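You operate a simulated robot arm through the tools that you are given. There is no shell and no other tool.

You run a simulated robot arm. Do the job below in one go: nothing can be reset, and whatever is moved stays where it is left.

## Task
Put things in order on the front bench top. At the end: the black test bottle from the front bench top stands where the white canister stood; the yellow dauber is on the brown small carton; the blue stepped block from the front bench top stands on top of the grey can; the white canister from the front bench top stands where the blue stepped block stood; whatever was shut is shut again. Leave all else as you found it, and nothing knocked over.

Only the result counts: the job must be done as asked and must still hold three seconds after the hand-in. Knocking over, shifting, dropping, spilling or breaking anything else fails it.

## Robot
A 6-joint arm with a two-finger parallel gripper, fixed in place. Base frame: the origin is at the foot of the arm, x ahead of it, y to its left, z up; the work surface is at about z = 0. Units: m, degrees, N and s.
With the tool pointing down near the work surface it reaches from about 0.14 to 0.58 m from the base axis. Its first joint turns from -66.0 to 66.0 degrees. Payload 2.1 kg.
The tool frame sits at the grasp point between the pads (the TCP): z along the fingers, y along the line on which they close. The tips reach 0.03 m beyond it. The gripper opens to 0.094 m. The fingers are 0.028 m wide and 0.01 m thick; the gripper's body (0.05 by 0.096 m) begins 0.055 m behind the TCP.
Orientation is that of the tool frame in the base frame, as a unit quaternion [w, x, y, z]. With the fingers straight down and closing along the base's y, the tool's x points along the base's -x, its y along +y and its z along -z.

## Interface
- The arm moves only by the tool step_arm. Its argument "increments" is a list of rows, each a list of 7 numbers: the shift along the tool's x, y, z in mm, then the turn, a rotation vector about the tool's x, y, z in degrees, then the closure in counts, from 0 (fully open) to 255 (shut). In form: [[x, y, z, wx, wy, wz, jaw], ...]. A call has 1 to 20 rows; each row is the pose to reach, as a shift and turn from the pose commanded when the call began, along the tool's axes at that moment. A row lasts 0.2 s, in which the tool goes at most 0.05 m and 8.6 degrees; a call with a longer step from one row to the next is refused whole, and so is a gripper value outside its range. Where a pose cannot be reached the arm comes as near as it can. A force on the tool above 40 N (or 10 N above the force at the start of the call, whichever is more), or a blocked arm, ends the call early, and 0.2 s more pass. The fingers move at their own pace (about 0.072 m/s each) and stop on an object; they squeeze with about 20 N. The grip force told is the motor's: it shows also when the fingers shut on nothing. Time passes only in rows, and 0.2 s behind the last, so rows that repeat a pose let the fingers close. The reply holds the time, the measured pose of the TCP, the force on the tool along the base axes, the opening and the grip force, in the units named above and with some noise, with the torque about the TCP (base axes, N m) and any sound that the robot's microphone picked up.
- Cameras (640 x 400 px; columns grow to the right, rows downward): "scene" is fixed at [0.0567, -0.3751, 0.4824]; the picture's right is [0.75, -0.66, 0.00], its down [-0.40, -0.45, -0.80] and it looks along [0.53, 0.60, -0.60] (base axes); focal length 225 px, centre (320, 200). "wrist" rides on the gripper at [0.076, 0.014, -0.102] in the tool frame; the picture's right is [-0.18, 0.98, 0.00], its down [-0.75, -0.14, -0.64] and it looks along [-0.63, -0.12, 0.77] (tool axes); focal length 243 px, centre (320, 200). There is no depth. A picture from a camera that has moved, and an enlarged one, comes with that camera's place and axes in the base frame and with its lens.
- snapshot(camera): a new picture of that camera. The clock stands still meanwhile.
- enlarge(camera, box): a new picture of the part [left, top, right, bottom] of that camera's present view, enlarged. The clock stands still meanwhile.
- hand_in(): hands the job in; it is judged then, once.

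Nothing tells you positions but the pictures and the camera data. Unless the task says otherwise, let go and move clear before handing in.

The tools are called as a command line: name --pt "numbers of a row" for each row, then --argument value for the rest, lists and objects as JSON in quotes. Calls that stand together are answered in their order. step_arm: Moves the arm, as the interface text tells. Its arguments: {"type":"object","properties":{"increments":{"type":"array","items":{"type":"array","items":{"type":"number"}}}},"required":["increments"]} The other tools are called the same way: snapshot (camera) takes a picture; enlarge (camera, box) takes an enlarged picture of a part of a camera's view; hand_in () hands the job in.

At the start:

```text
clock: 0.0
tool_pos: [0.221, -0.1944, 0.3482]
tcp_rot: [0.001, 0.0, 1.0, 0.0]
contact_force: [0.0, 0.5, -1.1]
ft_torque: [-0.02, -0.02, -0.02]
width: 0.0939
finger_force: 0.1
```

scene: 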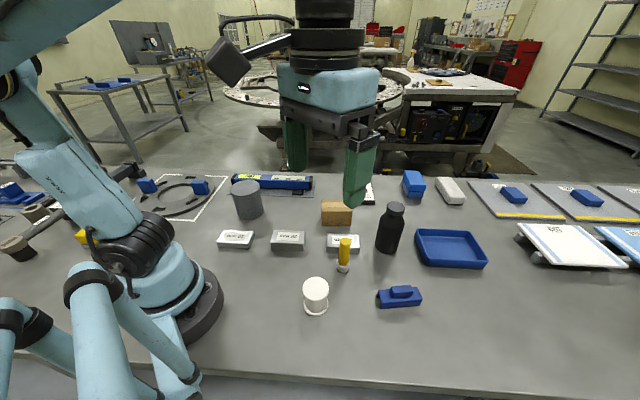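
wrist: 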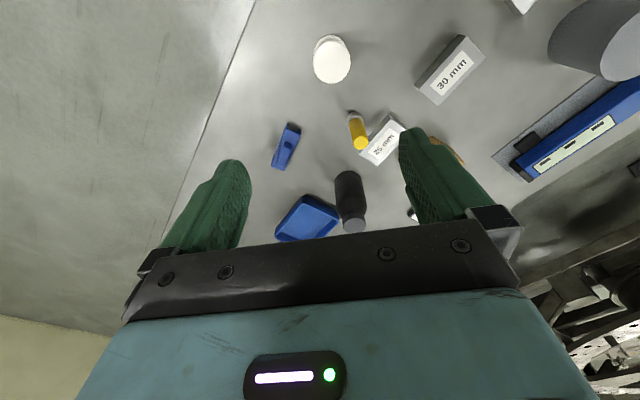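

I see a grey can, a brown small carton, a yellow dauber, a black bottle, a white canister and a blue stepped block on the bench. I'll take enlarged pictures before working out positions.

enlarge --camera "scene" --box '[200, 160, 360, 260]'

enlarge --camera "scene" --box '[280, 220, 440, 320]'

enlarge --camera "scene" --box '[340, 160, 500, 260]'

enlarge --camera "wrist" --box '[240, 0, 560, 200]'

```text
4.00 times, centred on (280, 210) of scene
camera zoom: at [0.0567, -0.3751, 0.4824], right [0.75, -0.66, 0.0], down [-0.4, -0.45, -0.8], along [0.53, 0.6, -0.6], focal length 901 px, centre (480, 160)
```

zoom: 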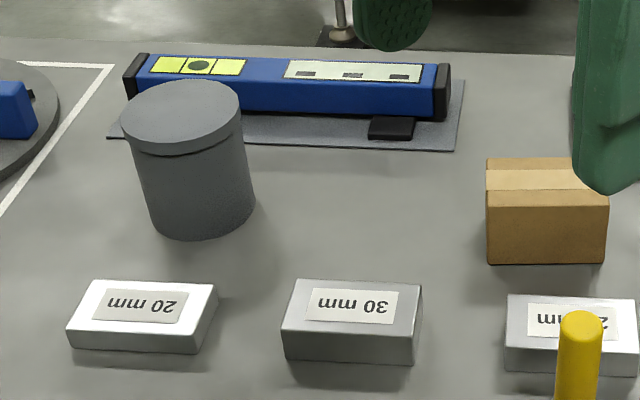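

```text
4.00 times, centred on (360, 270) of scene
camera zoom: at [0.0567, -0.3751, 0.4824], right [0.75, -0.66, 0.0], down [-0.4, -0.45, -0.8], along [0.53, 0.6, -0.6], focal length 901 px, centre (160, -80)
```

zoom: 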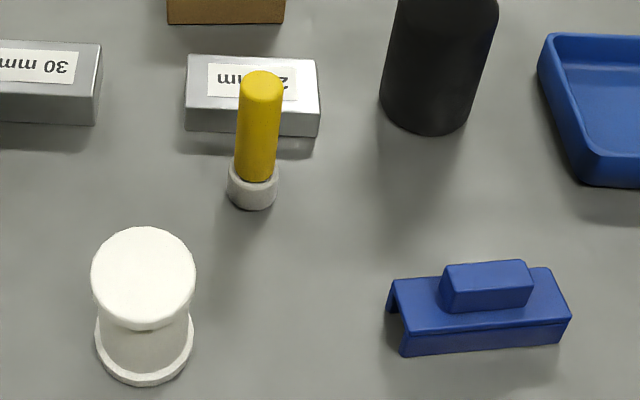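

```text
4.00 times, centred on (420, 210) of scene
camera zoom: at [0.0567, -0.3751, 0.4824], right [0.75, -0.66, 0.0], down [-0.4, -0.45, -0.8], along [0.53, 0.6, -0.6], focal length 901 px, centre (-80, 160)
```

zoom: 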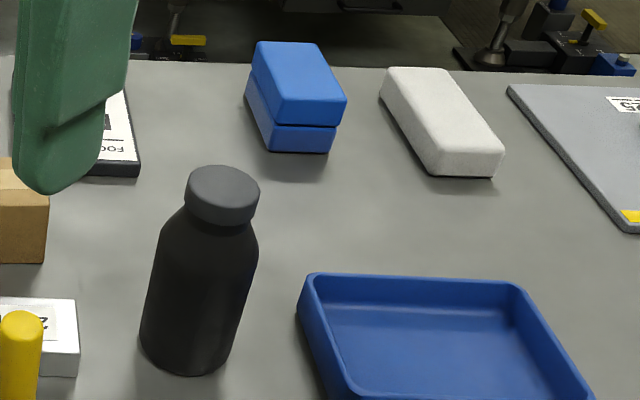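

```text
2.00 times, centred on (400, 100) of wrist
camera zoom: at [0.1442, -0.1782, 0.4518], right [0.18, 0.98, 0.0], down [0.75, -0.14, 0.64], along [0.63, -0.12, -0.77], focal length 485 px, centre (160, 400)
```

zoom: 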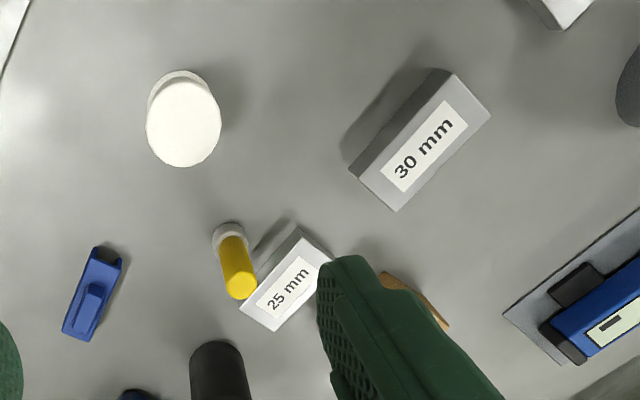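

The block sits near (0.36, -0.29), the canister near (0.22, -0.177), the bottle near (0.487, -0.172), the dauber near (0.336, -0.146) and the can near (0.267, 0.222). Next I'll zoom in further to get shapes and sizes.

enlarge --camera "scene" --box '[368, 275, 432, 315]'

enlarge --camera "wrist" --box '[255, 100, 335, 150]'

enlarge --camera "scene" --box '[310, 180, 390, 230]'

enlarge --camera "scene" --box '[220, 170, 284, 210]'

enlarge --camera "scene" --box '[310, 225, 374, 265]'

enlarge --camera "scene" --box '[0, 150, 320, 350]'

```text
10.00 times, centred on (400, 295) of scene
camera zoom: at [0.0567, -0.3751, 0.4824], right [0.75, -0.66, 0.0], down [-0.4, -0.45, -0.8], along [0.53, 0.6, -0.6], focal length 2253 px, centre (-480, -750)
```

zoom: 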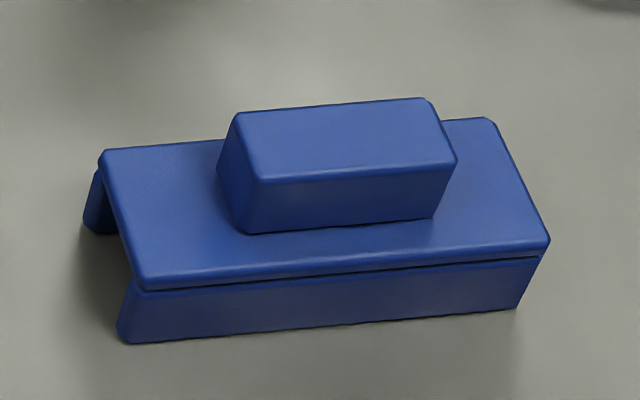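

```text
8.00 times, centred on (295, 125) of wrist
camera zoom: at [0.1442, -0.1782, 0.4518], right [0.18, 0.98, 0.0], down [0.75, -0.14, 0.64], along [0.63, -0.12, -0.77], focal length 1941 px, centre (520, 800)
```

zoom: 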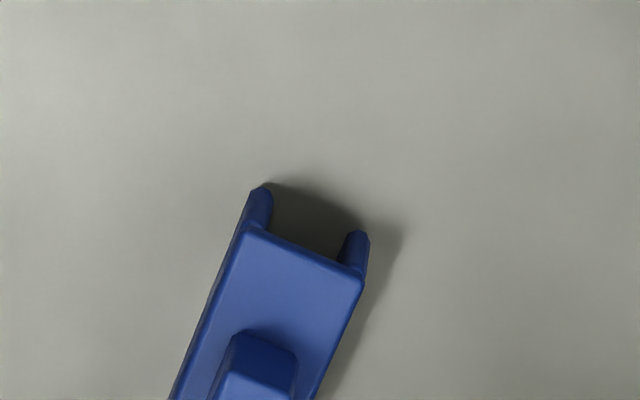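

```text
8.00 times, centred on (350, 205) of scene
camera zoom: at [0.0567, -0.3751, 0.4824], right [0.75, -0.66, 0.0], down [-0.4, -0.45, -0.8], along [0.53, 0.6, -0.6], focal length 1802 px, centre (80, 160)
```

zoom: 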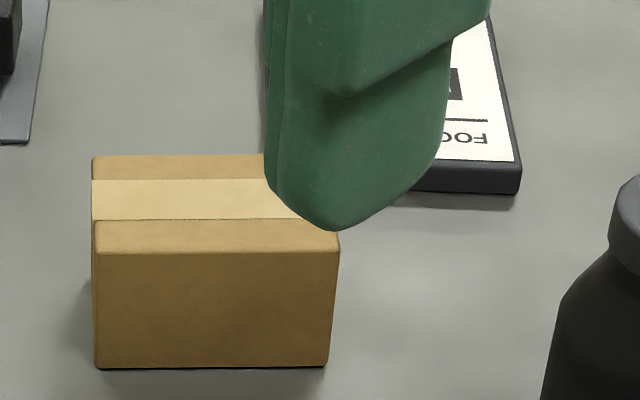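

```text
10.00 times, centred on (252, 190) of scene
camera zoom: at [0.0567, -0.3751, 0.4824], right [0.75, -0.66, 0.0], down [-0.4, -0.45, -0.8], along [0.53, 0.6, -0.6], focal length 2253 px, centre (1000, 300)
```

zoom: 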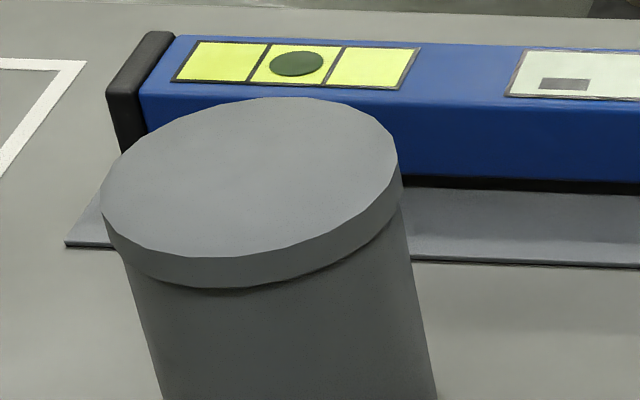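

```text
10.00 times, centred on (342, 245) of scene
camera zoom: at [0.0567, -0.3751, 0.4824], right [0.75, -0.66, 0.0], down [-0.4, -0.45, -0.8], along [0.53, 0.6, -0.6], focal length 2253 px, centre (100, -250)
```

zoom: 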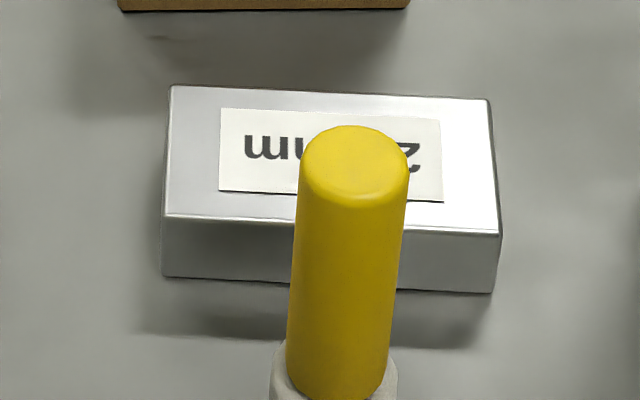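

```text
2.00 times, centred on (160, 250) of scene
camera zoom: at [0.0567, -0.3751, 0.4824], right [0.75, -0.66, 0.0], down [-0.4, -0.45, -0.8], along [0.53, 0.6, -0.6], focal length 451 px, centre (640, 100)
```

zoom: 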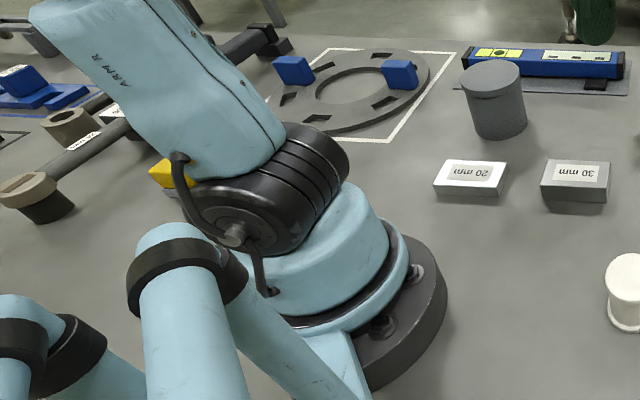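

The blue block is a bridge shape with a knob: centre about (0.363, -0.289), long axis about -36.5°, about 30 mm wide and 45 mm tall. I'll move above it with the fingers turned to close across its width, then look.

step_arm --pt "-23.7 -15.8 24.7 0 0 6.1 0" --pt "-47.3 -31.5 49.3 0 0 12.2 0" --pt "-71 -47.3 74 0 0 18.3 0" --pt "-94.7 -63.1 98.7 0 0 24.4 0" --pt "-118.3 -78.8 123.3 0 0 30.5 0" --pt "-142 -94.6 148 0 0 36.5 0" --pt "-142 -94.6 148 0 0 36.5 0"

```text
clock: 1.6
tool_pos: [0.3649, -0.2856, 0.2006]
tcp_rot: [0.001, 0.315, 0.949, 0.001]
contact_force: [-0.3, -0.2, 0.6]
ft_torque: [0.0, -0.02, 0.02]
width: 0.094
finger_force: 0.0
```

The arm is above the block. I'll take pictures to check the alignment.

snapshot --camera "wrist"

snapshot --camera "scene"

```text
taken
camera wrist: at [0.3112, -0.2272, 0.3045], right [0.73, 0.68, 0.0], down [0.52, -0.56, 0.64], along [0.44, -0.47, -0.77], focal length 243 px, centre (320, 200)
```

wrist: 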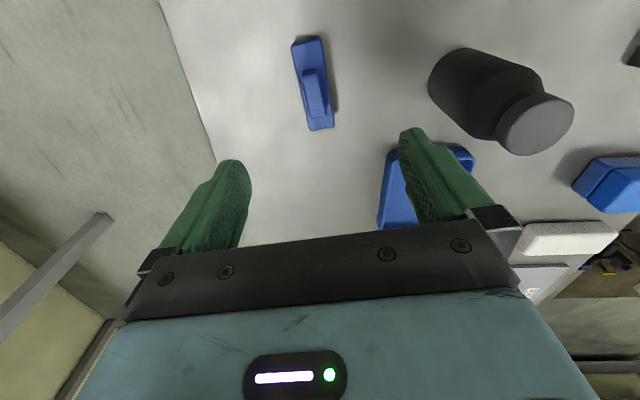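

```text
taken
```

scene: 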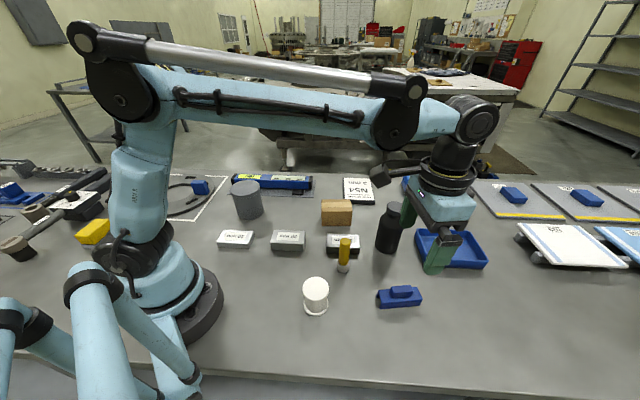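

The wrist view puts the block a little nearer than the scene view did. I'll zoom in on it for precision.

enlarge --camera "wrist" --box '[232, 30, 392, 130]'

enlarge --camera "scene" --box '[360, 220, 488, 300]'

```text
4.00 times, centred on (312, 80) of wrist
camera zoom: at [0.3112, -0.2272, 0.3045], right [0.73, 0.68, 0.0], down [0.52, -0.56, 0.64], along [0.44, -0.47, -0.77], focal length 970 px, centre (352, 680)
```

zoom: 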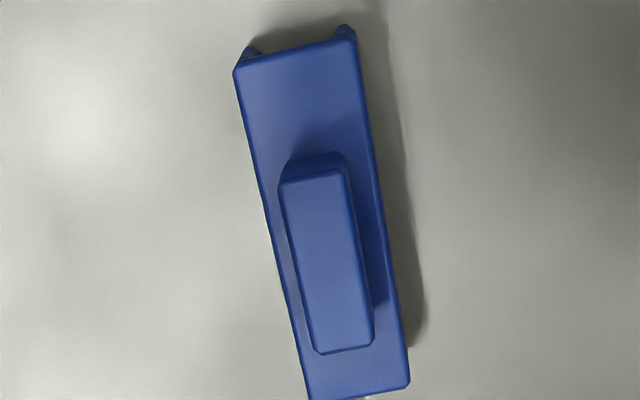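

```text
5.00 times, centred on (424, 260) of scene
camera zoom: at [0.0567, -0.3752, 0.4824], right [0.75, -0.66, 0.0], down [-0.4, -0.45, -0.8], along [0.53, 0.6, -0.6], focal length 1126 px, centre (-200, -100)
```

zoom: 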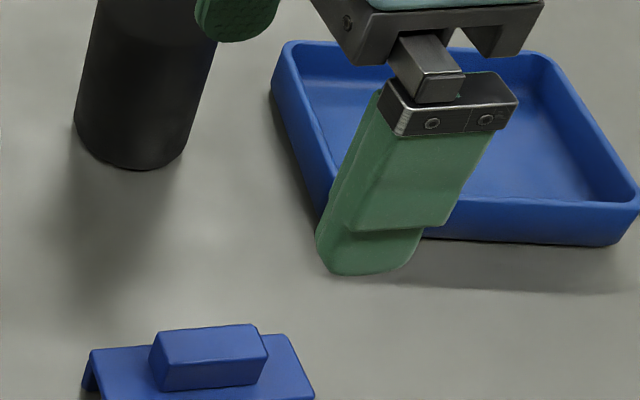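

The wrist view shows the block is aligned in yaw and 6 mm off along tool -y. I'll correct that, descend and close.

step_arm --pt "1 -6 35 0 0 0 0" --pt "1 -6 70 0 0 0 0" --pt "1 -6 105 0 0 0 0" --pt "1 -6 135 0 0 0 0" --pt "1 -6 155 0 0 0 0" --pt "1 -6 164 0 0 0 0" --pt "1 -6 164 0 0 0 0"

```text
clock: 3.2
tool_pos: [0.3608, -0.2942, 0.0365]
tcp_rot: [0.0, 0.314, 0.95, 0.001]
contact_force: [-0.8, -0.8, 0.6]
ft_torque: [0.01, -0.02, 0.01]
width: 0.0941
finger_force: 0.2
```

snapshot --camera "wrist"

enlarge --camera "scene" --box '[340, 220, 468, 300]'

```text
taken
camera wrist: at [0.3074, -0.2359, 0.1399], right [0.73, 0.68, 0.0], down [0.52, -0.56, 0.64], along [0.44, -0.47, -0.77], focal length 243 px, centre (320, 200)
```

wrist: 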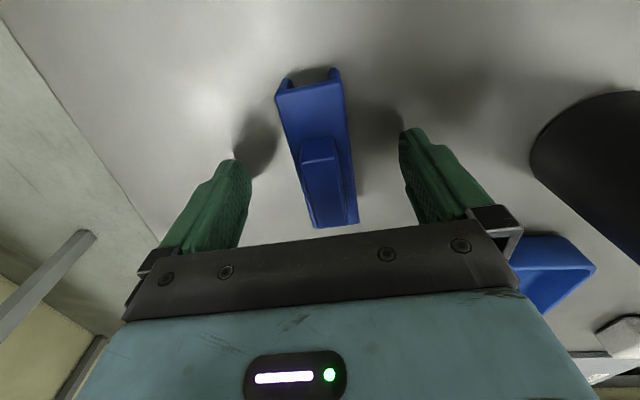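

```text
5.00 times, centred on (404, 260) of scene
camera zoom: at [0.0566, -0.3751, 0.4824], right [0.75, -0.66, 0.0], down [-0.4, -0.45, -0.8], along [0.53, 0.6, -0.6], focal length 1126 px, centre (-100, -100)
```

zoom: 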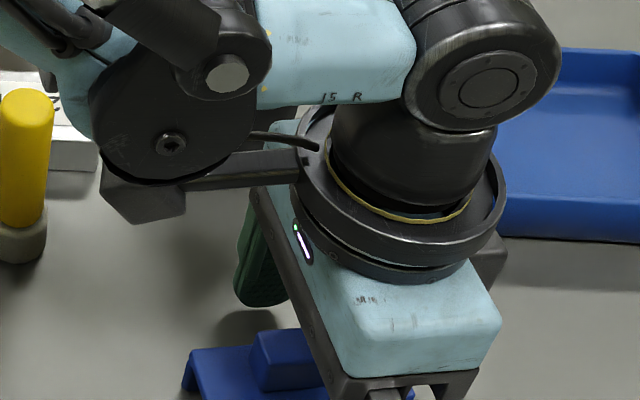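

The fingers straddle the block with a few mm of offset. I'll correct that and close.

step_arm --pt "3.5 3 0 0 0 0 0" --pt "3.5 3 0 0 0 0 60" --pt "3.5 3 0 0 0 0 120" --pt "3.5 3 0 0 0 0 255" --pt "3.5 3 0 0 0 0 255" --pt "3.5 3 0 0 0 0 255"

```text
clock: 4.6
tool_pos: [0.3586, -0.289, 0.0368]
tcp_rot: [0.001, 0.313, 0.95, 0.0]
contact_force: [0.3, -0.8, -0.1]
ft_torque: [0.0, -0.03, 0.01]
width: 0.0303
finger_force: 20.2
```

Gripped at 30.3 mm. Now I'll lift straight up.

step_arm --pt "0 0 -10 0 0 0 255" --pt "0 0 -30 0 0 0 255" --pt "0 0 -70 0 0 0 255" --pt "0 0 -110 0 0 0 255" --pt "0 0 -150 0 0 0 255" --pt "0 0 -190 0 0 0 255" --pt "0 0 -210 0 0 0 255" --pt "0 0 -210 0 0 0 255"

snapshot --camera "wrist"

```text
clock: 6.4
tool_pos: [0.3589, -0.29, 0.2475]
tcp_rot: [0.001, 0.313, 0.95, 0.0]
contact_force: [0.0, 0.1, -1.4]
ft_torque: [0.0, -0.02, -0.01]
width: 0.0305
finger_force: 19.7
```

```text
taken
camera wrist: at [0.3061, -0.2314, 0.35], right [0.73, 0.68, 0.0], down [0.52, -0.56, 0.64], along [0.44, -0.47, -0.77], focal length 243 px, centre (320, 200)
```

wrist: 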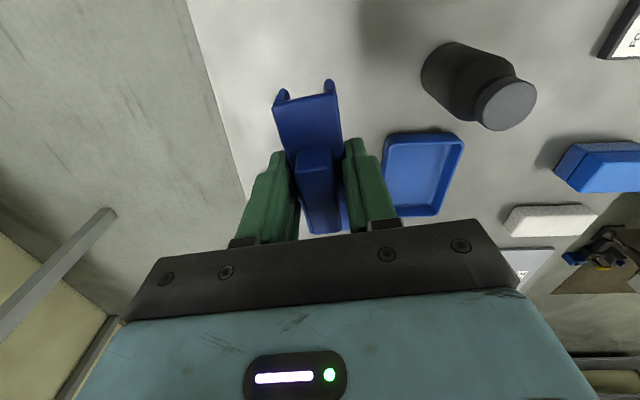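

The block is held and centred in the grip. Now I'll carry it high over to the grey can, turning the tool along with the base.

step_arm --pt "29.1 27.4 0 0 0 -6 255" --pt "58.1 54.8 0 0 0 -12 255" --pt "87.2 82.2 0 0 0 -18 255" --pt "116.3 109.6 0 0 0 -24 255" --pt "145.4 137 0 0 0 -30 255" --pt "174.4 164.3 0 0 0 -36 255" --pt "203.5 191.7 0 0 0 -42 255" --pt "232.6 219.1 0 0 0 -48 255" --pt "261.6 246.5 0 0 0 -54 255" --pt "290.7 273.9 0 0 0 -60 255" --pt "319.8 301.3 0 0 0 -66 255" --pt "348.8 328.7 0 0 0 -72 255" --pt "377.9 356.1 0 0 0 -78 255" --pt "377.9 356.1 0 0 0 -78 255" --pt "377.9 356.1 0 0 0 -78 255"

snapshot --camera "wrist"

snapshot --camera "scene"

```text
clock: 9.6
tool_pos: [0.2621, 0.2227, 0.2485]
tcp_rot: [0.001, -0.355, 0.935, 0.0]
contact_force: [-0.7, -0.4, -1.1]
ft_torque: [-0.01, 0.01, -0.04]
width: 0.0306
finger_force: 19.8
```

```text
taken
camera wrist: at [0.1958, 0.1853, 0.3519], right [-0.51, 0.86, 0.0], down [0.66, 0.39, 0.64], along [0.55, 0.33, -0.77], focal length 243 px, centre (320, 200)
```

wrist: 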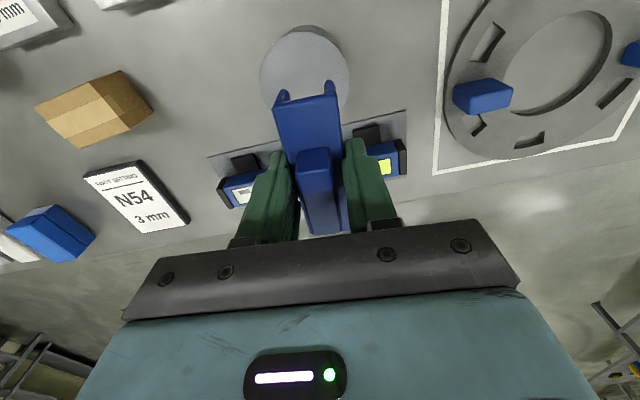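

```text
taken
```

scene: 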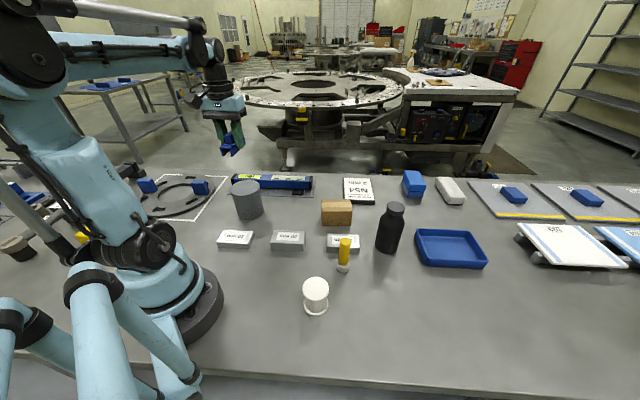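

The can's lid is visible under the block. I'll zoom in on it to locate its centre.

enlarge --camera "wrist" --box '[224, 10, 384, 110]'

```text
4.00 times, centred on (304, 60) of wrist
camera zoom: at [0.1958, 0.1853, 0.3519], right [-0.51, 0.86, 0.0], down [0.66, 0.39, 0.64], along [0.55, 0.33, -0.77], focal length 970 px, centre (384, 760)
```

zoom: 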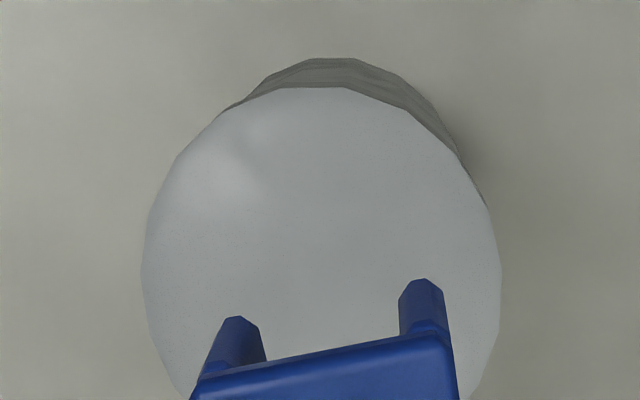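

The can's centre is about 15 mm to the side and 10 mm nearer than the tool axis. I'll shift over it and come down partway, then check again.

step_arm --pt "7 -6.5 15 0 0 0 255" --pt "13.6 -12.7 35 0 0 0 255" --pt "13.6 -12.7 60 0 0 0 255" --pt "13.6 -12.7 75 0 0 0 255" --pt "13.6 -12.7 75 0 0 0 255" --pt "13.6 -12.7 75 0 0 0 255"

snapshot --camera "wrist"

enlarge --camera "scene" --box '[200, 120, 328, 200]'

```text
clock: 11.0
tool_pos: [0.2651, 0.2058, 0.1702]
tcp_rot: [0.001, -0.354, 0.935, -0.001]
contact_force: [0.1, 0.3, -0.2]
ft_torque: [0.01, 0.03, -0.01]
width: 0.0302
finger_force: 20.0
```

```text
taken
camera wrist: at [0.1977, 0.1686, 0.2741], right [-0.51, 0.86, 0.0], down [0.66, 0.39, 0.64], along [0.55, 0.33, -0.77], focal length 243 px, centre (320, 200)
```

wrist: 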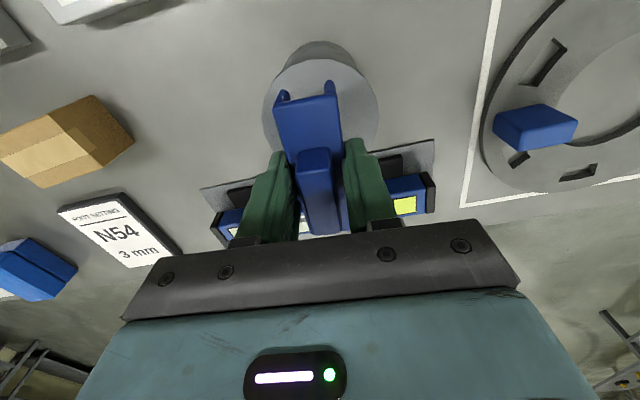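

```text
5.00 times, centred on (264, 160) of scene
camera zoom: at [0.0567, -0.3751, 0.4824], right [0.75, -0.66, 0.0], down [-0.4, -0.45, -0.8], along [0.53, 0.6, -0.6], focal length 1126 px, centre (600, 400)
```

zoom: 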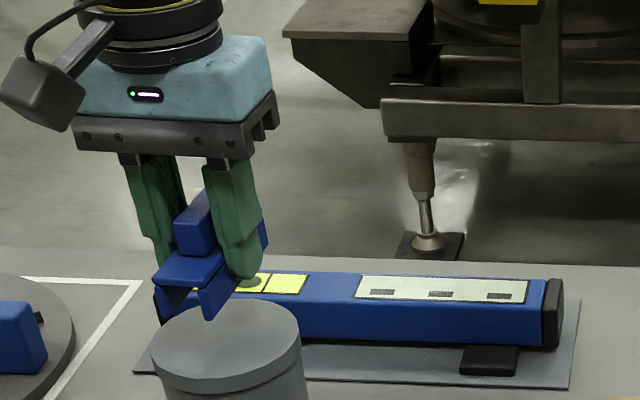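

enlarge --camera "wrist" --box '[240, 35, 400, 135]'

```text
4.00 times, centred on (320, 85) of wrist
camera zoom: at [0.1977, 0.1686, 0.2741], right [-0.51, 0.86, 0.0], down [0.66, 0.39, 0.64], along [0.55, 0.33, -0.77], focal length 970 px, centre (320, 660)
```

zoom: 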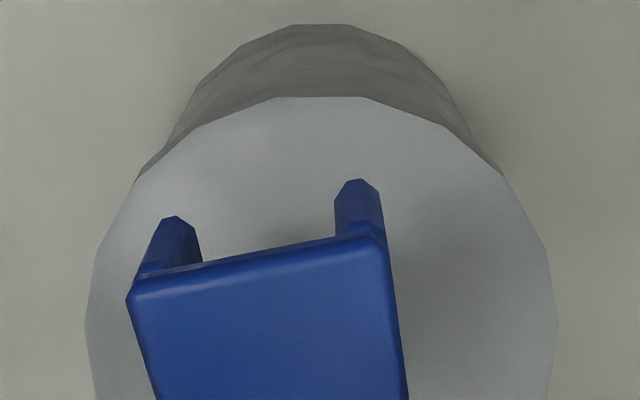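

The block is nearly centred over the lid. I'll make a small correction and descend slowly, watching the force.

step_arm --pt "2 0.5 5 0 0 0 255" --pt "4 1 10 0 0 0 255" --pt "4 1 16 0 0 0 255" --pt "4 1 21 0 0 0 255" --pt "4 1 24 0 0 0 255" --pt "4 1 26 0 0 0 255" --pt "4 1 26 0 0 0 255"

enlarge --camera "scene" --box '[210, 150, 290, 200]'

snapshot --camera "wrist"

```text
clock: 12.6
tool_pos: [0.2608, 0.2018, 0.1461]
tcp_rot: [0.001, -0.355, 0.935, -0.001]
contact_force: [-0.4, -0.6, -1.4]
ft_torque: [-0.02, -0.01, 0.01]
width: 0.0304
finger_force: 19.4
```

```text
8.00 times, centred on (250, 175) of scene
camera zoom: at [0.0567, -0.3751, 0.4824], right [0.75, -0.66, 0.0], down [-0.4, -0.45, -0.8], along [0.53, 0.6, -0.6], focal length 1802 px, centre (880, 400)
```

zoom: 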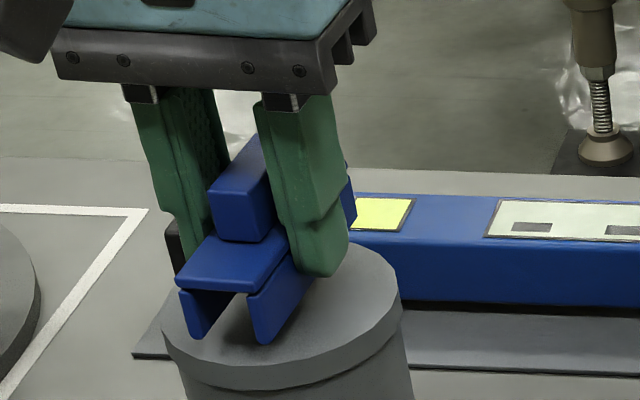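

```text
taken
camera wrist: at [0.1935, 0.1637, 0.2483], right [-0.51, 0.86, 0.0], down [0.66, 0.39, 0.64], along [0.55, 0.33, -0.77], focal length 243 px, centre (320, 200)
```

wrist: 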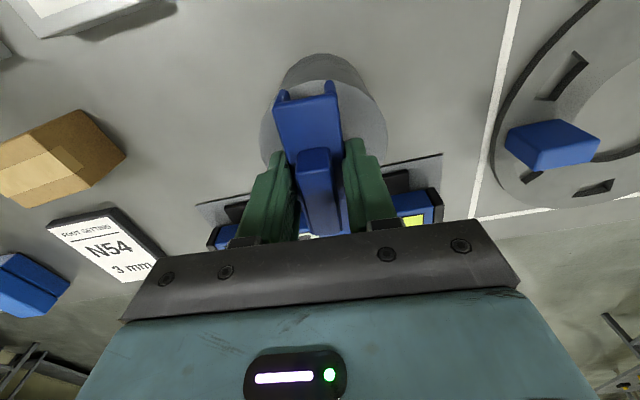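

enlarge --camera "wrist" --box '[240, 60, 400, 160]'

```text
4.00 times, centred on (320, 110) of wrist
camera zoom: at [0.1935, 0.1637, 0.2483], right [-0.51, 0.86, 0.0], down [0.66, 0.39, 0.64], along [0.55, 0.33, -0.77], focal length 970 px, centre (320, 560)
```

zoom: 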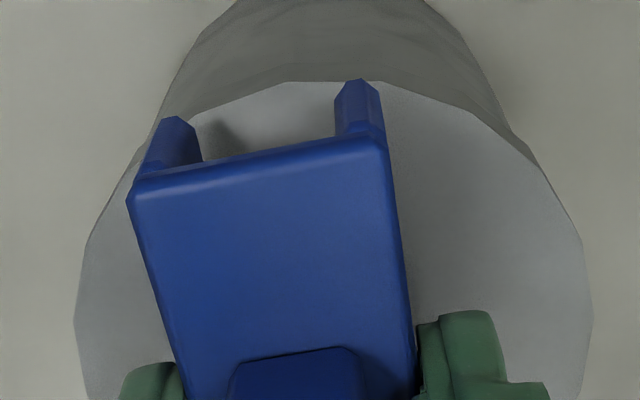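

The block's bottom is about 9 mm above the lid, which is at about z = 0.099. I'll make a 3 mm lateral correction and then lower gently.

step_arm --pt "-0.5 2.5 2 0 0 0 255" --pt "-0.5 2.5 4 0 0 0 255" --pt "-0.5 2.5 5 0 0 0 255" --pt "-0.5 2.5 6 0 0 0 255" --pt "-0.5 2.5 7 0 0 0 255" --pt "-0.5 2.5 7 0 0 0 255"

step_arm --pt "0 0 0.7 0 0 0 255" --pt "0 0 1.4 0 0 0 255" --pt "0 0 1.4 0 0 0 255"

```text
clock: 14.0
tool_pos: [0.2597, 0.2047, 0.139]
tcp_rot: [0.002, -0.355, 0.935, -0.001]
contact_force: [0.2, -0.1, -0.6]
ft_torque: [-0.01, 0.02, 0.01]
width: 0.0305
finger_force: 19.9
```

```text
clock: 14.8
tool_pos: [0.2587, 0.2037, 0.1362]
tcp_rot: [0.001, -0.354, 0.935, 0.0]
contact_force: [-0.3, 0.8, -0.7]
ft_torque: [-0.05, 0.02, -0.02]
width: 0.0305
finger_force: 20.1
```

step_arm --pt "0 0 0.7 0 0 0 255" --pt "0 0 1.2 0 0 0 255" --pt "0 0 1.2 0 0 0 255"

enlarge --camera "scene" --box '[218, 165, 282, 205]'

```text
clock: 15.6
tool_pos: [0.2599, 0.2031, 0.1362]
tcp_rot: [0.001, -0.354, 0.935, -0.001]
contact_force: [-1.8, -2.7, 14.2]
ft_torque: [-0.15, 0.1, 0.0]
width: 0.0302
finger_force: 20.0
```

```text
10.00 times, centred on (250, 185) of scene
camera zoom: at [0.0566, -0.3752, 0.4824], right [0.75, -0.66, 0.0], down [-0.4, -0.45, -0.8], along [0.53, 0.6, -0.6], focal length 2253 px, centre (1020, 350)
```

zoom: 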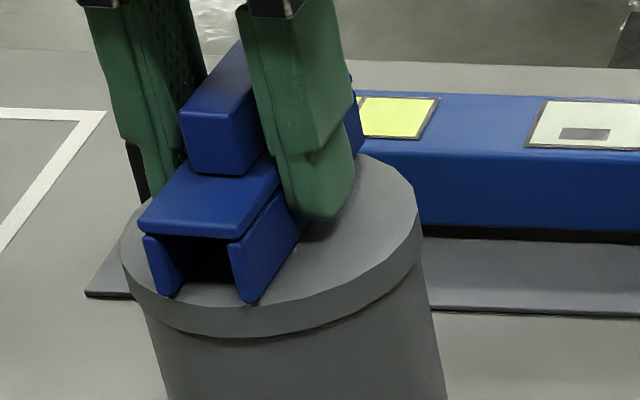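

There is contact at 14 N. Before letting go I'll check the centring in the wrist view.

enlarge --camera "wrist" --box '[220, 60, 420, 260]'

```text
2.00 times, centred on (320, 160) of wrist
camera zoom: at [0.1924, 0.1661, 0.2391], right [-0.51, 0.86, 0.0], down [0.66, 0.39, 0.64], along [0.55, 0.33, -0.77], focal length 485 px, centre (320, 280)
```

zoom: 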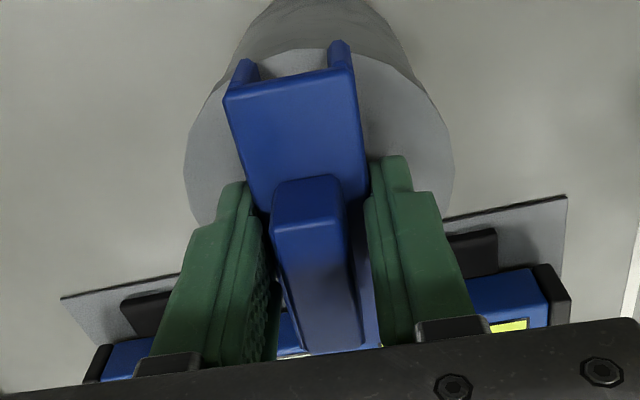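

The block is centred on the lid within about 2 mm. I'll release and rise straight up.

step_arm --pt "0 0 -0.6 0 0 0 255" --pt "0 0 -0.6 0 0 0 200" --pt "0 0 -0.6 0 0 0 140" --pt "0 0 -0.6 0 0 0 90" --pt "0 0 -0.6 0 0 0 90" --pt "0 0 -10 0 0 0 90" --pt "0 0 -30 0 0 0 90" --pt "0 0 -60 0 0 0 90" --pt "0 0 -100 0 0 0 60" --pt "0 0 -120 0 0 0 0" --pt "0 0 -120 0 0 0 0"

snapshot --camera "wrist"

snapshot --camera "scene"

```text
clock: 18.0
tool_pos: [0.2569, 0.2058, 0.2537]
tcp_rot: [0.001, -0.354, 0.935, 0.0]
contact_force: [0.1, -0.3, 0.1]
ft_torque: [-0.02, -0.01, 0.01]
width: 0.0939
finger_force: 0.1
```

```text
taken
camera wrist: at [0.1896, 0.1665, 0.3577], right [-0.51, 0.86, 0.0], down [0.66, 0.39, 0.64], along [0.55, 0.33, -0.77], focal length 243 px, centre (320, 200)
```

wrist: 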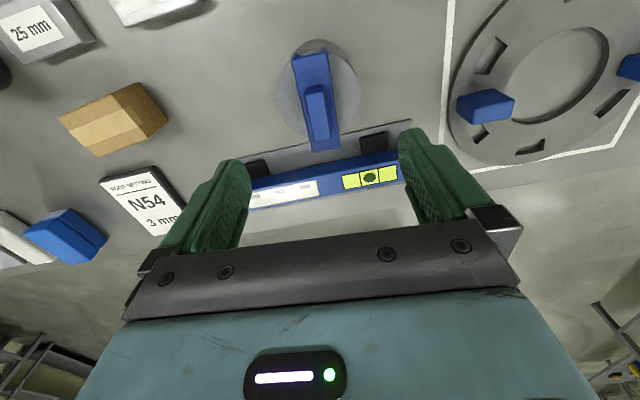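

```text
taken
```

scene: 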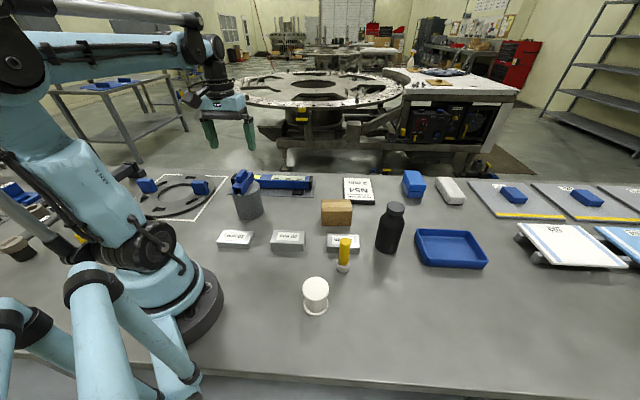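

The block rests on the can. Next is the white canister, near (0.22, -0.177): I'll move above it with the tool turned back.

step_arm --pt "23.4 -21.9 0 0 0 6.5 0" --pt "46.9 -43.8 0 0 0 13 0" --pt "70.3 -65.6 5 0 0 19.5 0" --pt "93.7 -87.5 10 0 0 26 0" --pt "117.2 -109.4 15 0 0 32.5 0" --pt "140.6 -131.3 20 0 0 39 0" --pt "164 -153.1 25 0 0 45.5 0" --pt "187.5 -175 30 0 0 52 0" --pt "210.9 -196.9 35 0 0 58.5 0" --pt "234.3 -218.8 40 0 0 65 0" --pt "257.8 -240.6 47 0 0 71.5 0" --pt "281.2 -262.5 54 0 0 78 0" --pt "281.2 -262.5 54 0 0 78 0" --pt "281.2 -262.5 54 0 0 78 0"

snapshot --camera "wrist"

```text
clock: 21.0
tool_pos: [0.2242, -0.1796, 0.2025]
tcp_rot: [0.001, 0.313, 0.95, 0.001]
contact_force: [-0.9, 0.8, 0.3]
ft_torque: [-0.04, 0.01, -0.02]
width: 0.0942
finger_force: 0.0
```

```text
taken
camera wrist: at [0.1704, -0.1211, 0.3051], right [0.73, 0.68, 0.0], down [0.52, -0.56, 0.64], along [0.44, -0.47, -0.77], focal length 243 px, centre (320, 200)
```

wrist: 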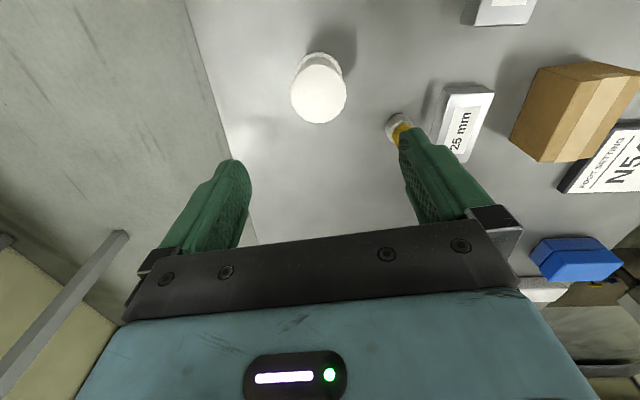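

enlarge --camera "wrist" --box '[256, 40, 384, 120]'

enlarge --camera "scene" --box '[280, 265, 360, 325]'

```text
5.00 times, centred on (320, 80) of wrist
camera zoom: at [0.1704, -0.1211, 0.3051], right [0.73, 0.68, 0.0], down [0.52, -0.56, 0.64], along [0.44, -0.47, -0.77], focal length 1213 px, centre (320, 800)
```

zoom: 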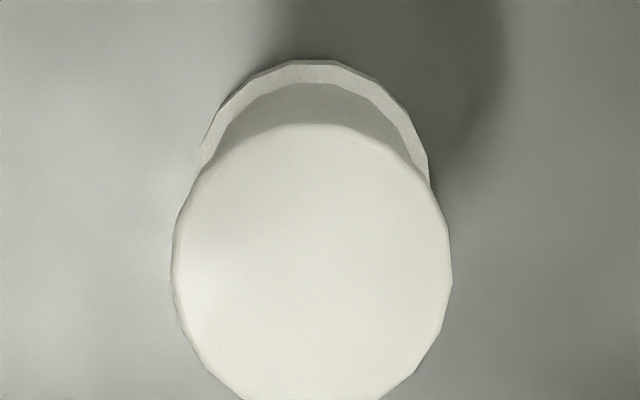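

```text
6.67 times, centred on (320, 295) of scene
camera zoom: at [0.0566, -0.3752, 0.4824], right [0.75, -0.66, 0.0], down [-0.4, -0.45, -0.8], along [0.53, 0.6, -0.6], focal length 1502 px, centre (320, -433)
```

zoom: 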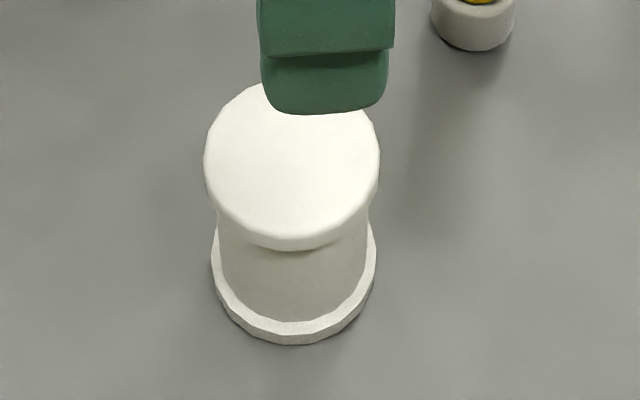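

The canister's centre is 7 mm off along tool +x. I'll correct that, descend around it and look before closing.

step_arm --pt "6.8 -0.5 35 0 0 0 0" --pt "6.8 -0.5 70 0 0 0 0" --pt "6.8 -0.5 105 0 0 0 0" --pt "6.8 -0.5 135 0 0 0 0" --pt "6.8 -0.5 155 0 0 0 0" --pt "6.8 -0.5 166 0 0 0 0" --pt "6.8 -0.5 166 0 0 0 0"

snapshot --camera "wrist"

```text
clock: 22.6
tool_pos: [0.2176, -0.1724, 0.0374]
tcp_rot: [0.001, 0.313, 0.95, 0.001]
contact_force: [-0.6, 0.0, 0.6]
ft_torque: [0.02, 0.02, -0.01]
width: 0.0942
finger_force: 0.0
```

```text
taken
camera wrist: at [0.1641, -0.1154, 0.1411], right [0.73, 0.68, 0.0], down [0.52, -0.56, 0.64], along [0.44, -0.47, -0.77], focal length 243 px, centre (320, 200)
```

wrist: 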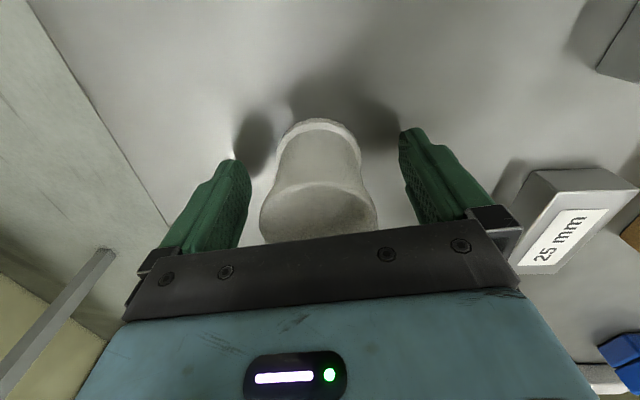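

The canister is centred between the fingers. I'll close and lift slightly.

step_arm --pt "0 0 0 0 0 0 60" --pt "0 0 0 0 0 0 110" --pt "0 0 0 0 0 0 255" --pt "0 0 0 0 0 0 255" --pt "0 0 0 0 0 0 255"

snapshot --camera "wrist"

```text
clock: 23.8
tool_pos: [0.2177, -0.1748, 0.0383]
tcp_rot: [0.001, 0.313, 0.95, 0.001]
contact_force: [-0.2, 0.5, 0.0]
ft_torque: [0.01, -0.01, -0.03]
width: 0.0534
finger_force: 20.4
```

```text
taken
camera wrist: at [0.1641, -0.1155, 0.1413], right [0.73, 0.68, 0.0], down [0.52, -0.56, 0.64], along [0.44, -0.47, -0.77], focal length 243 px, centre (320, 200)
```

wrist: 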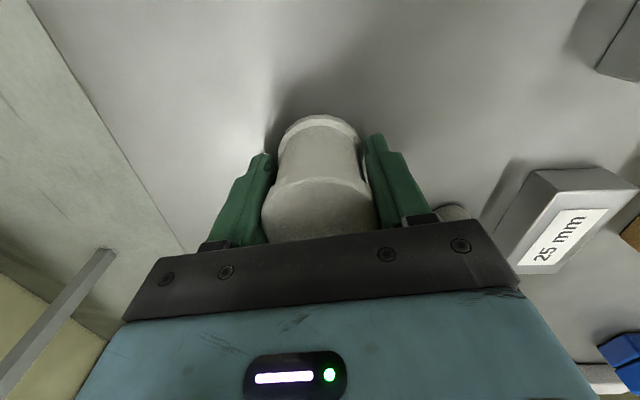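

The canister is held at 53 mm. I'll lift and check that it comes up whole.

step_arm --pt "0 0 -5 0 0 0 255" --pt "0 0 -20 0 0 0 255" --pt "0 0 -50 0 0 0 255" --pt "0 0 -80 0 0 0 255" --pt "0 0 -110 0 0 0 255" --pt "0 0 -120 0 0 0 255" --pt "0 0 -120 0 0 0 255"

snapshot --camera "wrist"

snapshot --camera "scene"

```text
clock: 25.4
tool_pos: [0.2181, -0.1745, 0.1564]
tcp_rot: [0.001, 0.313, 0.95, 0.0]
contact_force: [-0.1, -0.6, -1.2]
ft_torque: [-0.02, 0.03, 0.01]
width: 0.0535
finger_force: 19.9
```

```text
taken
camera wrist: at [0.1647, -0.117, 0.2595], right [0.73, 0.68, 0.0], down [0.52, -0.56, 0.64], along [0.44, -0.47, -0.77], focal length 243 px, centre (320, 200)
```

wrist: 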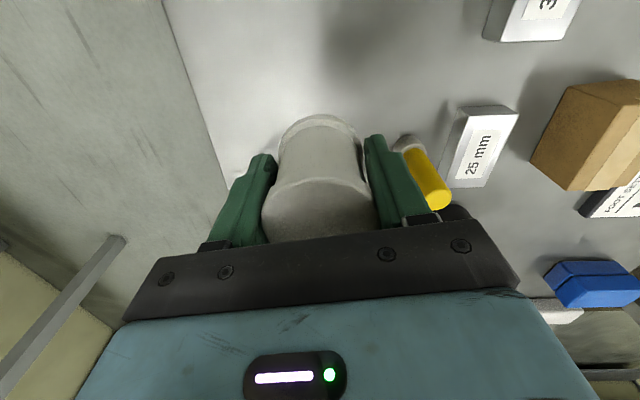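

```text
taken
```

scene: 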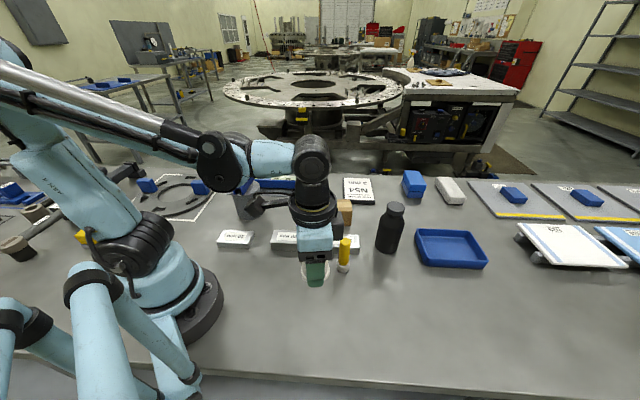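

The canister is fully lifted. I'll carry it to the blue block's old spot at about (0.359, -0.2885).

step_arm --pt "-36.3 -1.6 0 0 0 0 255" --pt "-72.6 -3.3 0 0 0 0 255" --pt "-108.8 -4.9 0 0 0 0 255" --pt "-145.1 -6.6 0 0 0 0 255" --pt "-181.4 -8.2 0 0 0 0 255" --pt "-181.4 -8.2 30 0 0 0 255" --pt "-181.4 -8.2 60 0 0 0 255" --pt "-181.4 -8.2 80 0 0 0 255" --pt "-181.4 -8.2 80 0 0 0 255"

snapshot --camera "wrist"

enlarge --camera "scene" --box '[340, 230, 468, 310]'

```text
clock: 27.4
tool_pos: [0.3575, -0.2904, 0.0762]
tcp_rot: [0.001, 0.314, 0.95, 0.0]
contact_force: [-0.3, 0.7, -1.7]
ft_torque: [-0.01, -0.03, 0.04]
width: 0.0533
finger_force: 19.7
```

```text
taken
camera wrist: at [0.3039, -0.2317, 0.1794], right [0.73, 0.68, 0.0], down [0.52, -0.56, 0.64], along [0.44, -0.47, -0.77], focal length 243 px, centre (320, 200)
```

wrist: 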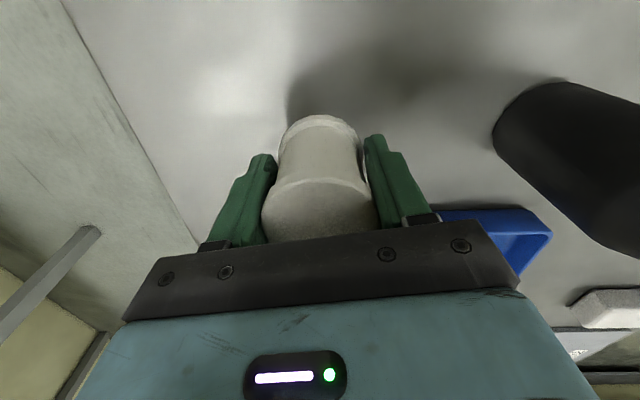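

```text
5.00 times, centred on (404, 270) of scene
camera zoom: at [0.0567, -0.3751, 0.4824], right [0.75, -0.66, 0.0], down [-0.4, -0.45, -0.8], along [0.53, 0.6, -0.6], focal length 1126 px, centre (-100, -150)
```

zoom: 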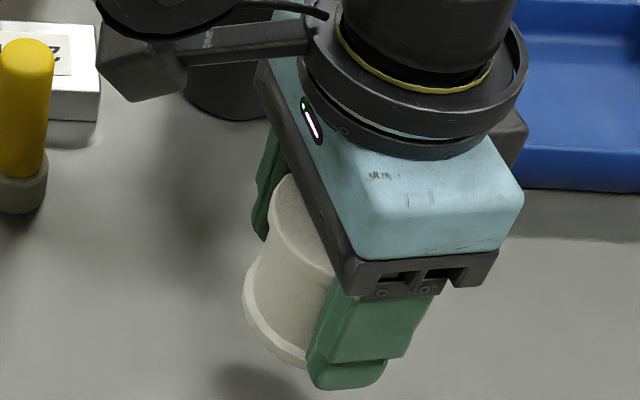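

The canister is above its target spot. I'll lower it slowly until it touches.

step_arm --pt "-1 0 10 0 0 0 255" --pt "-1 0 20 0 0 0 255" --pt "-1 0 27 0 0 0 255" --pt "-1 0 32 0 0 0 255" --pt "-1 0 35 0 0 0 255" --pt "-1 0 36 0 0 0 255" --pt "-1 0 36 0 0 0 255"

step_arm --pt "0 0 0.7 0 0 0 255" --pt "0 0 1.2 0 0 0 255" --pt "0 0 1.2 0 0 0 255"

```text
clock: 29.0
tool_pos: [0.3602, -0.2901, 0.0401]
tcp_rot: [0.001, 0.313, 0.95, 0.0]
contact_force: [-0.3, 0.4, -0.6]
ft_torque: [-0.03, -0.05, 0.02]
width: 0.0537
finger_force: 19.8
```

```text
clock: 29.8
tool_pos: [0.3593, -0.2909, 0.0392]
tcp_rot: [0.001, 0.314, 0.95, 0.001]
contact_force: [0.0, -0.3, -0.6]
ft_torque: [-0.01, -0.03, -0.01]
width: 0.0537
finger_force: 20.0
```

step_arm --pt "0 0 0.6 0 0 0 255" --pt "0 0 1.0 0 0 0 255" --pt "0 0 1.0 0 0 0 255"

```text
clock: 30.6
tool_pos: [0.3595, -0.2911, 0.037]
tcp_rot: [0.002, 0.314, 0.95, 0.0]
contact_force: [-2.4, -0.4, 14.2]
ft_torque: [-0.04, 0.06, -0.05]
width: 0.0534
finger_force: 20.7
```

It has touched down. I'll release, then rise.

step_arm --pt "0 0 -0.5 0 0 0 255" --pt "0 0 -0.6 0 0 0 100" --pt "0 0 -0.6 0 0 0 40" --pt "0 0 -0.6 0 0 0 0" --pt "0 0 -0.6 0 0 0 0" --pt "0 0 -15 0 0 0 0" --pt "0 0 -45 0 0 0 0" --pt "0 0 -90 0 0 0 0" --pt "0 0 -135 0 0 0 0" --pt "0 0 -165 0 0 0 0" --pt "0 0 -165 0 0 0 0"

snapshot --camera "wrist"

snapshot --camera "scene"

```text
clock: 33.0
tool_pos: [0.359, -0.2864, 0.2016]
tcp_rot: [0.001, 0.313, 0.95, 0.001]
contact_force: [0.4, -0.2, -0.2]
ft_torque: [0.0, 0.02, -0.02]
width: 0.094
finger_force: 0.1
```

```text
taken
camera wrist: at [0.3059, -0.2283, 0.3058], right [0.73, 0.68, 0.0], down [0.52, -0.56, 0.64], along [0.44, -0.47, -0.77], focal length 243 px, centre (320, 200)
```

wrist: 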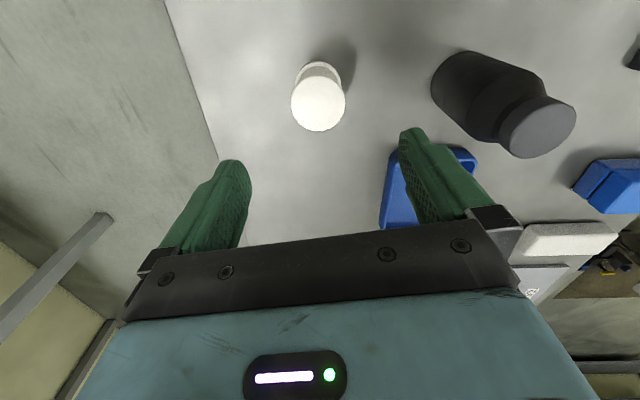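

```text
taken
```

scene: 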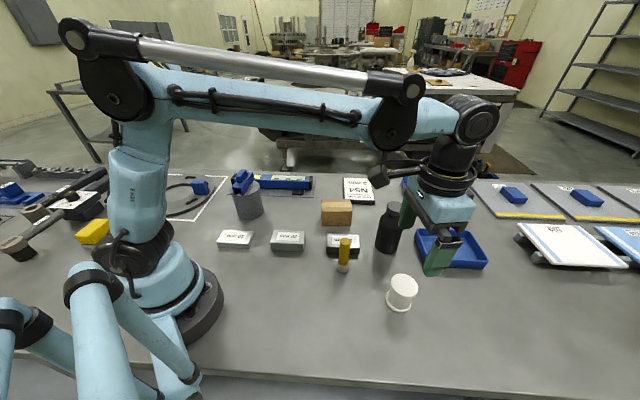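

The canister stands at the block's old spot. Now the black bottle, near (0.487, -0.172): I'll hover above it.

step_arm --pt "0 0 -15 0 0 0 0" --pt "-5.8 27.9 -22 0 0 -3 0" --pt "-11.6 55.8 -25 0 0 -6 0" --pt "-17.4 83.8 -25 0 0 -9 0" --pt "-23.1 111.7 -25 0 0 -12 0" --pt "-28.9 139.6 -25 0 0 -15 0" --pt "-34.7 167.5 -25 0 0 -17 0" --pt "-34.7 167.5 -25 0 0 -17 0" --pt "-34.7 167.5 -25 0 0 -17 0"

snapshot --camera "wrist"

snapshot --camera "scene"

```text
clock: 35.0
tool_pos: [0.4855, -0.1778, 0.2293]
tcp_rot: [0.002, 0.168, 0.986, 0.001]
contact_force: [0.3, 0.5, -0.7]
ft_torque: [0.02, -0.01, 0.03]
width: 0.0938
finger_force: 0.1
```

```text
taken
camera wrist: at [0.4179, -0.1375, 0.3329], right [0.5, 0.87, 0.0], down [0.66, -0.38, 0.64], along [0.56, -0.32, -0.77], focal length 243 px, centre (320, 200)
```

wrist: 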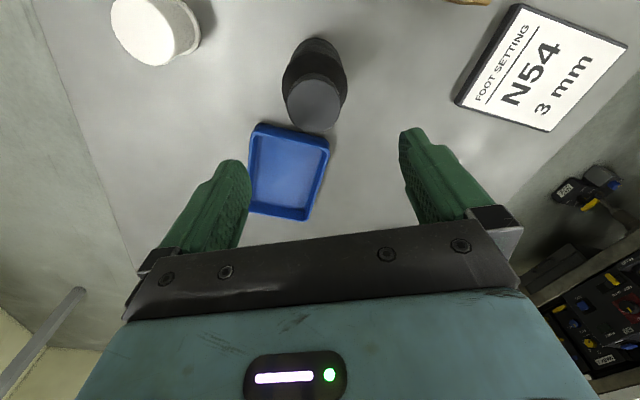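

```text
taken
```

scene: 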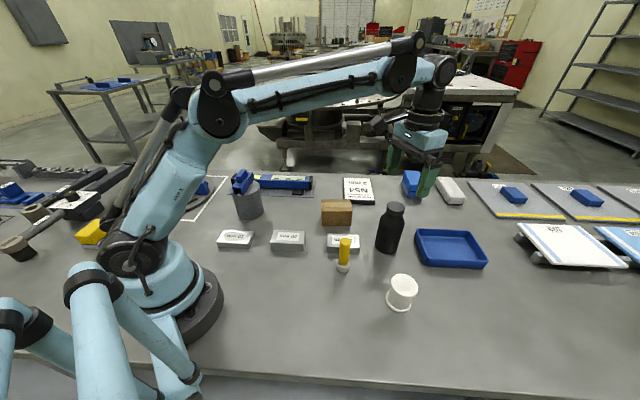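

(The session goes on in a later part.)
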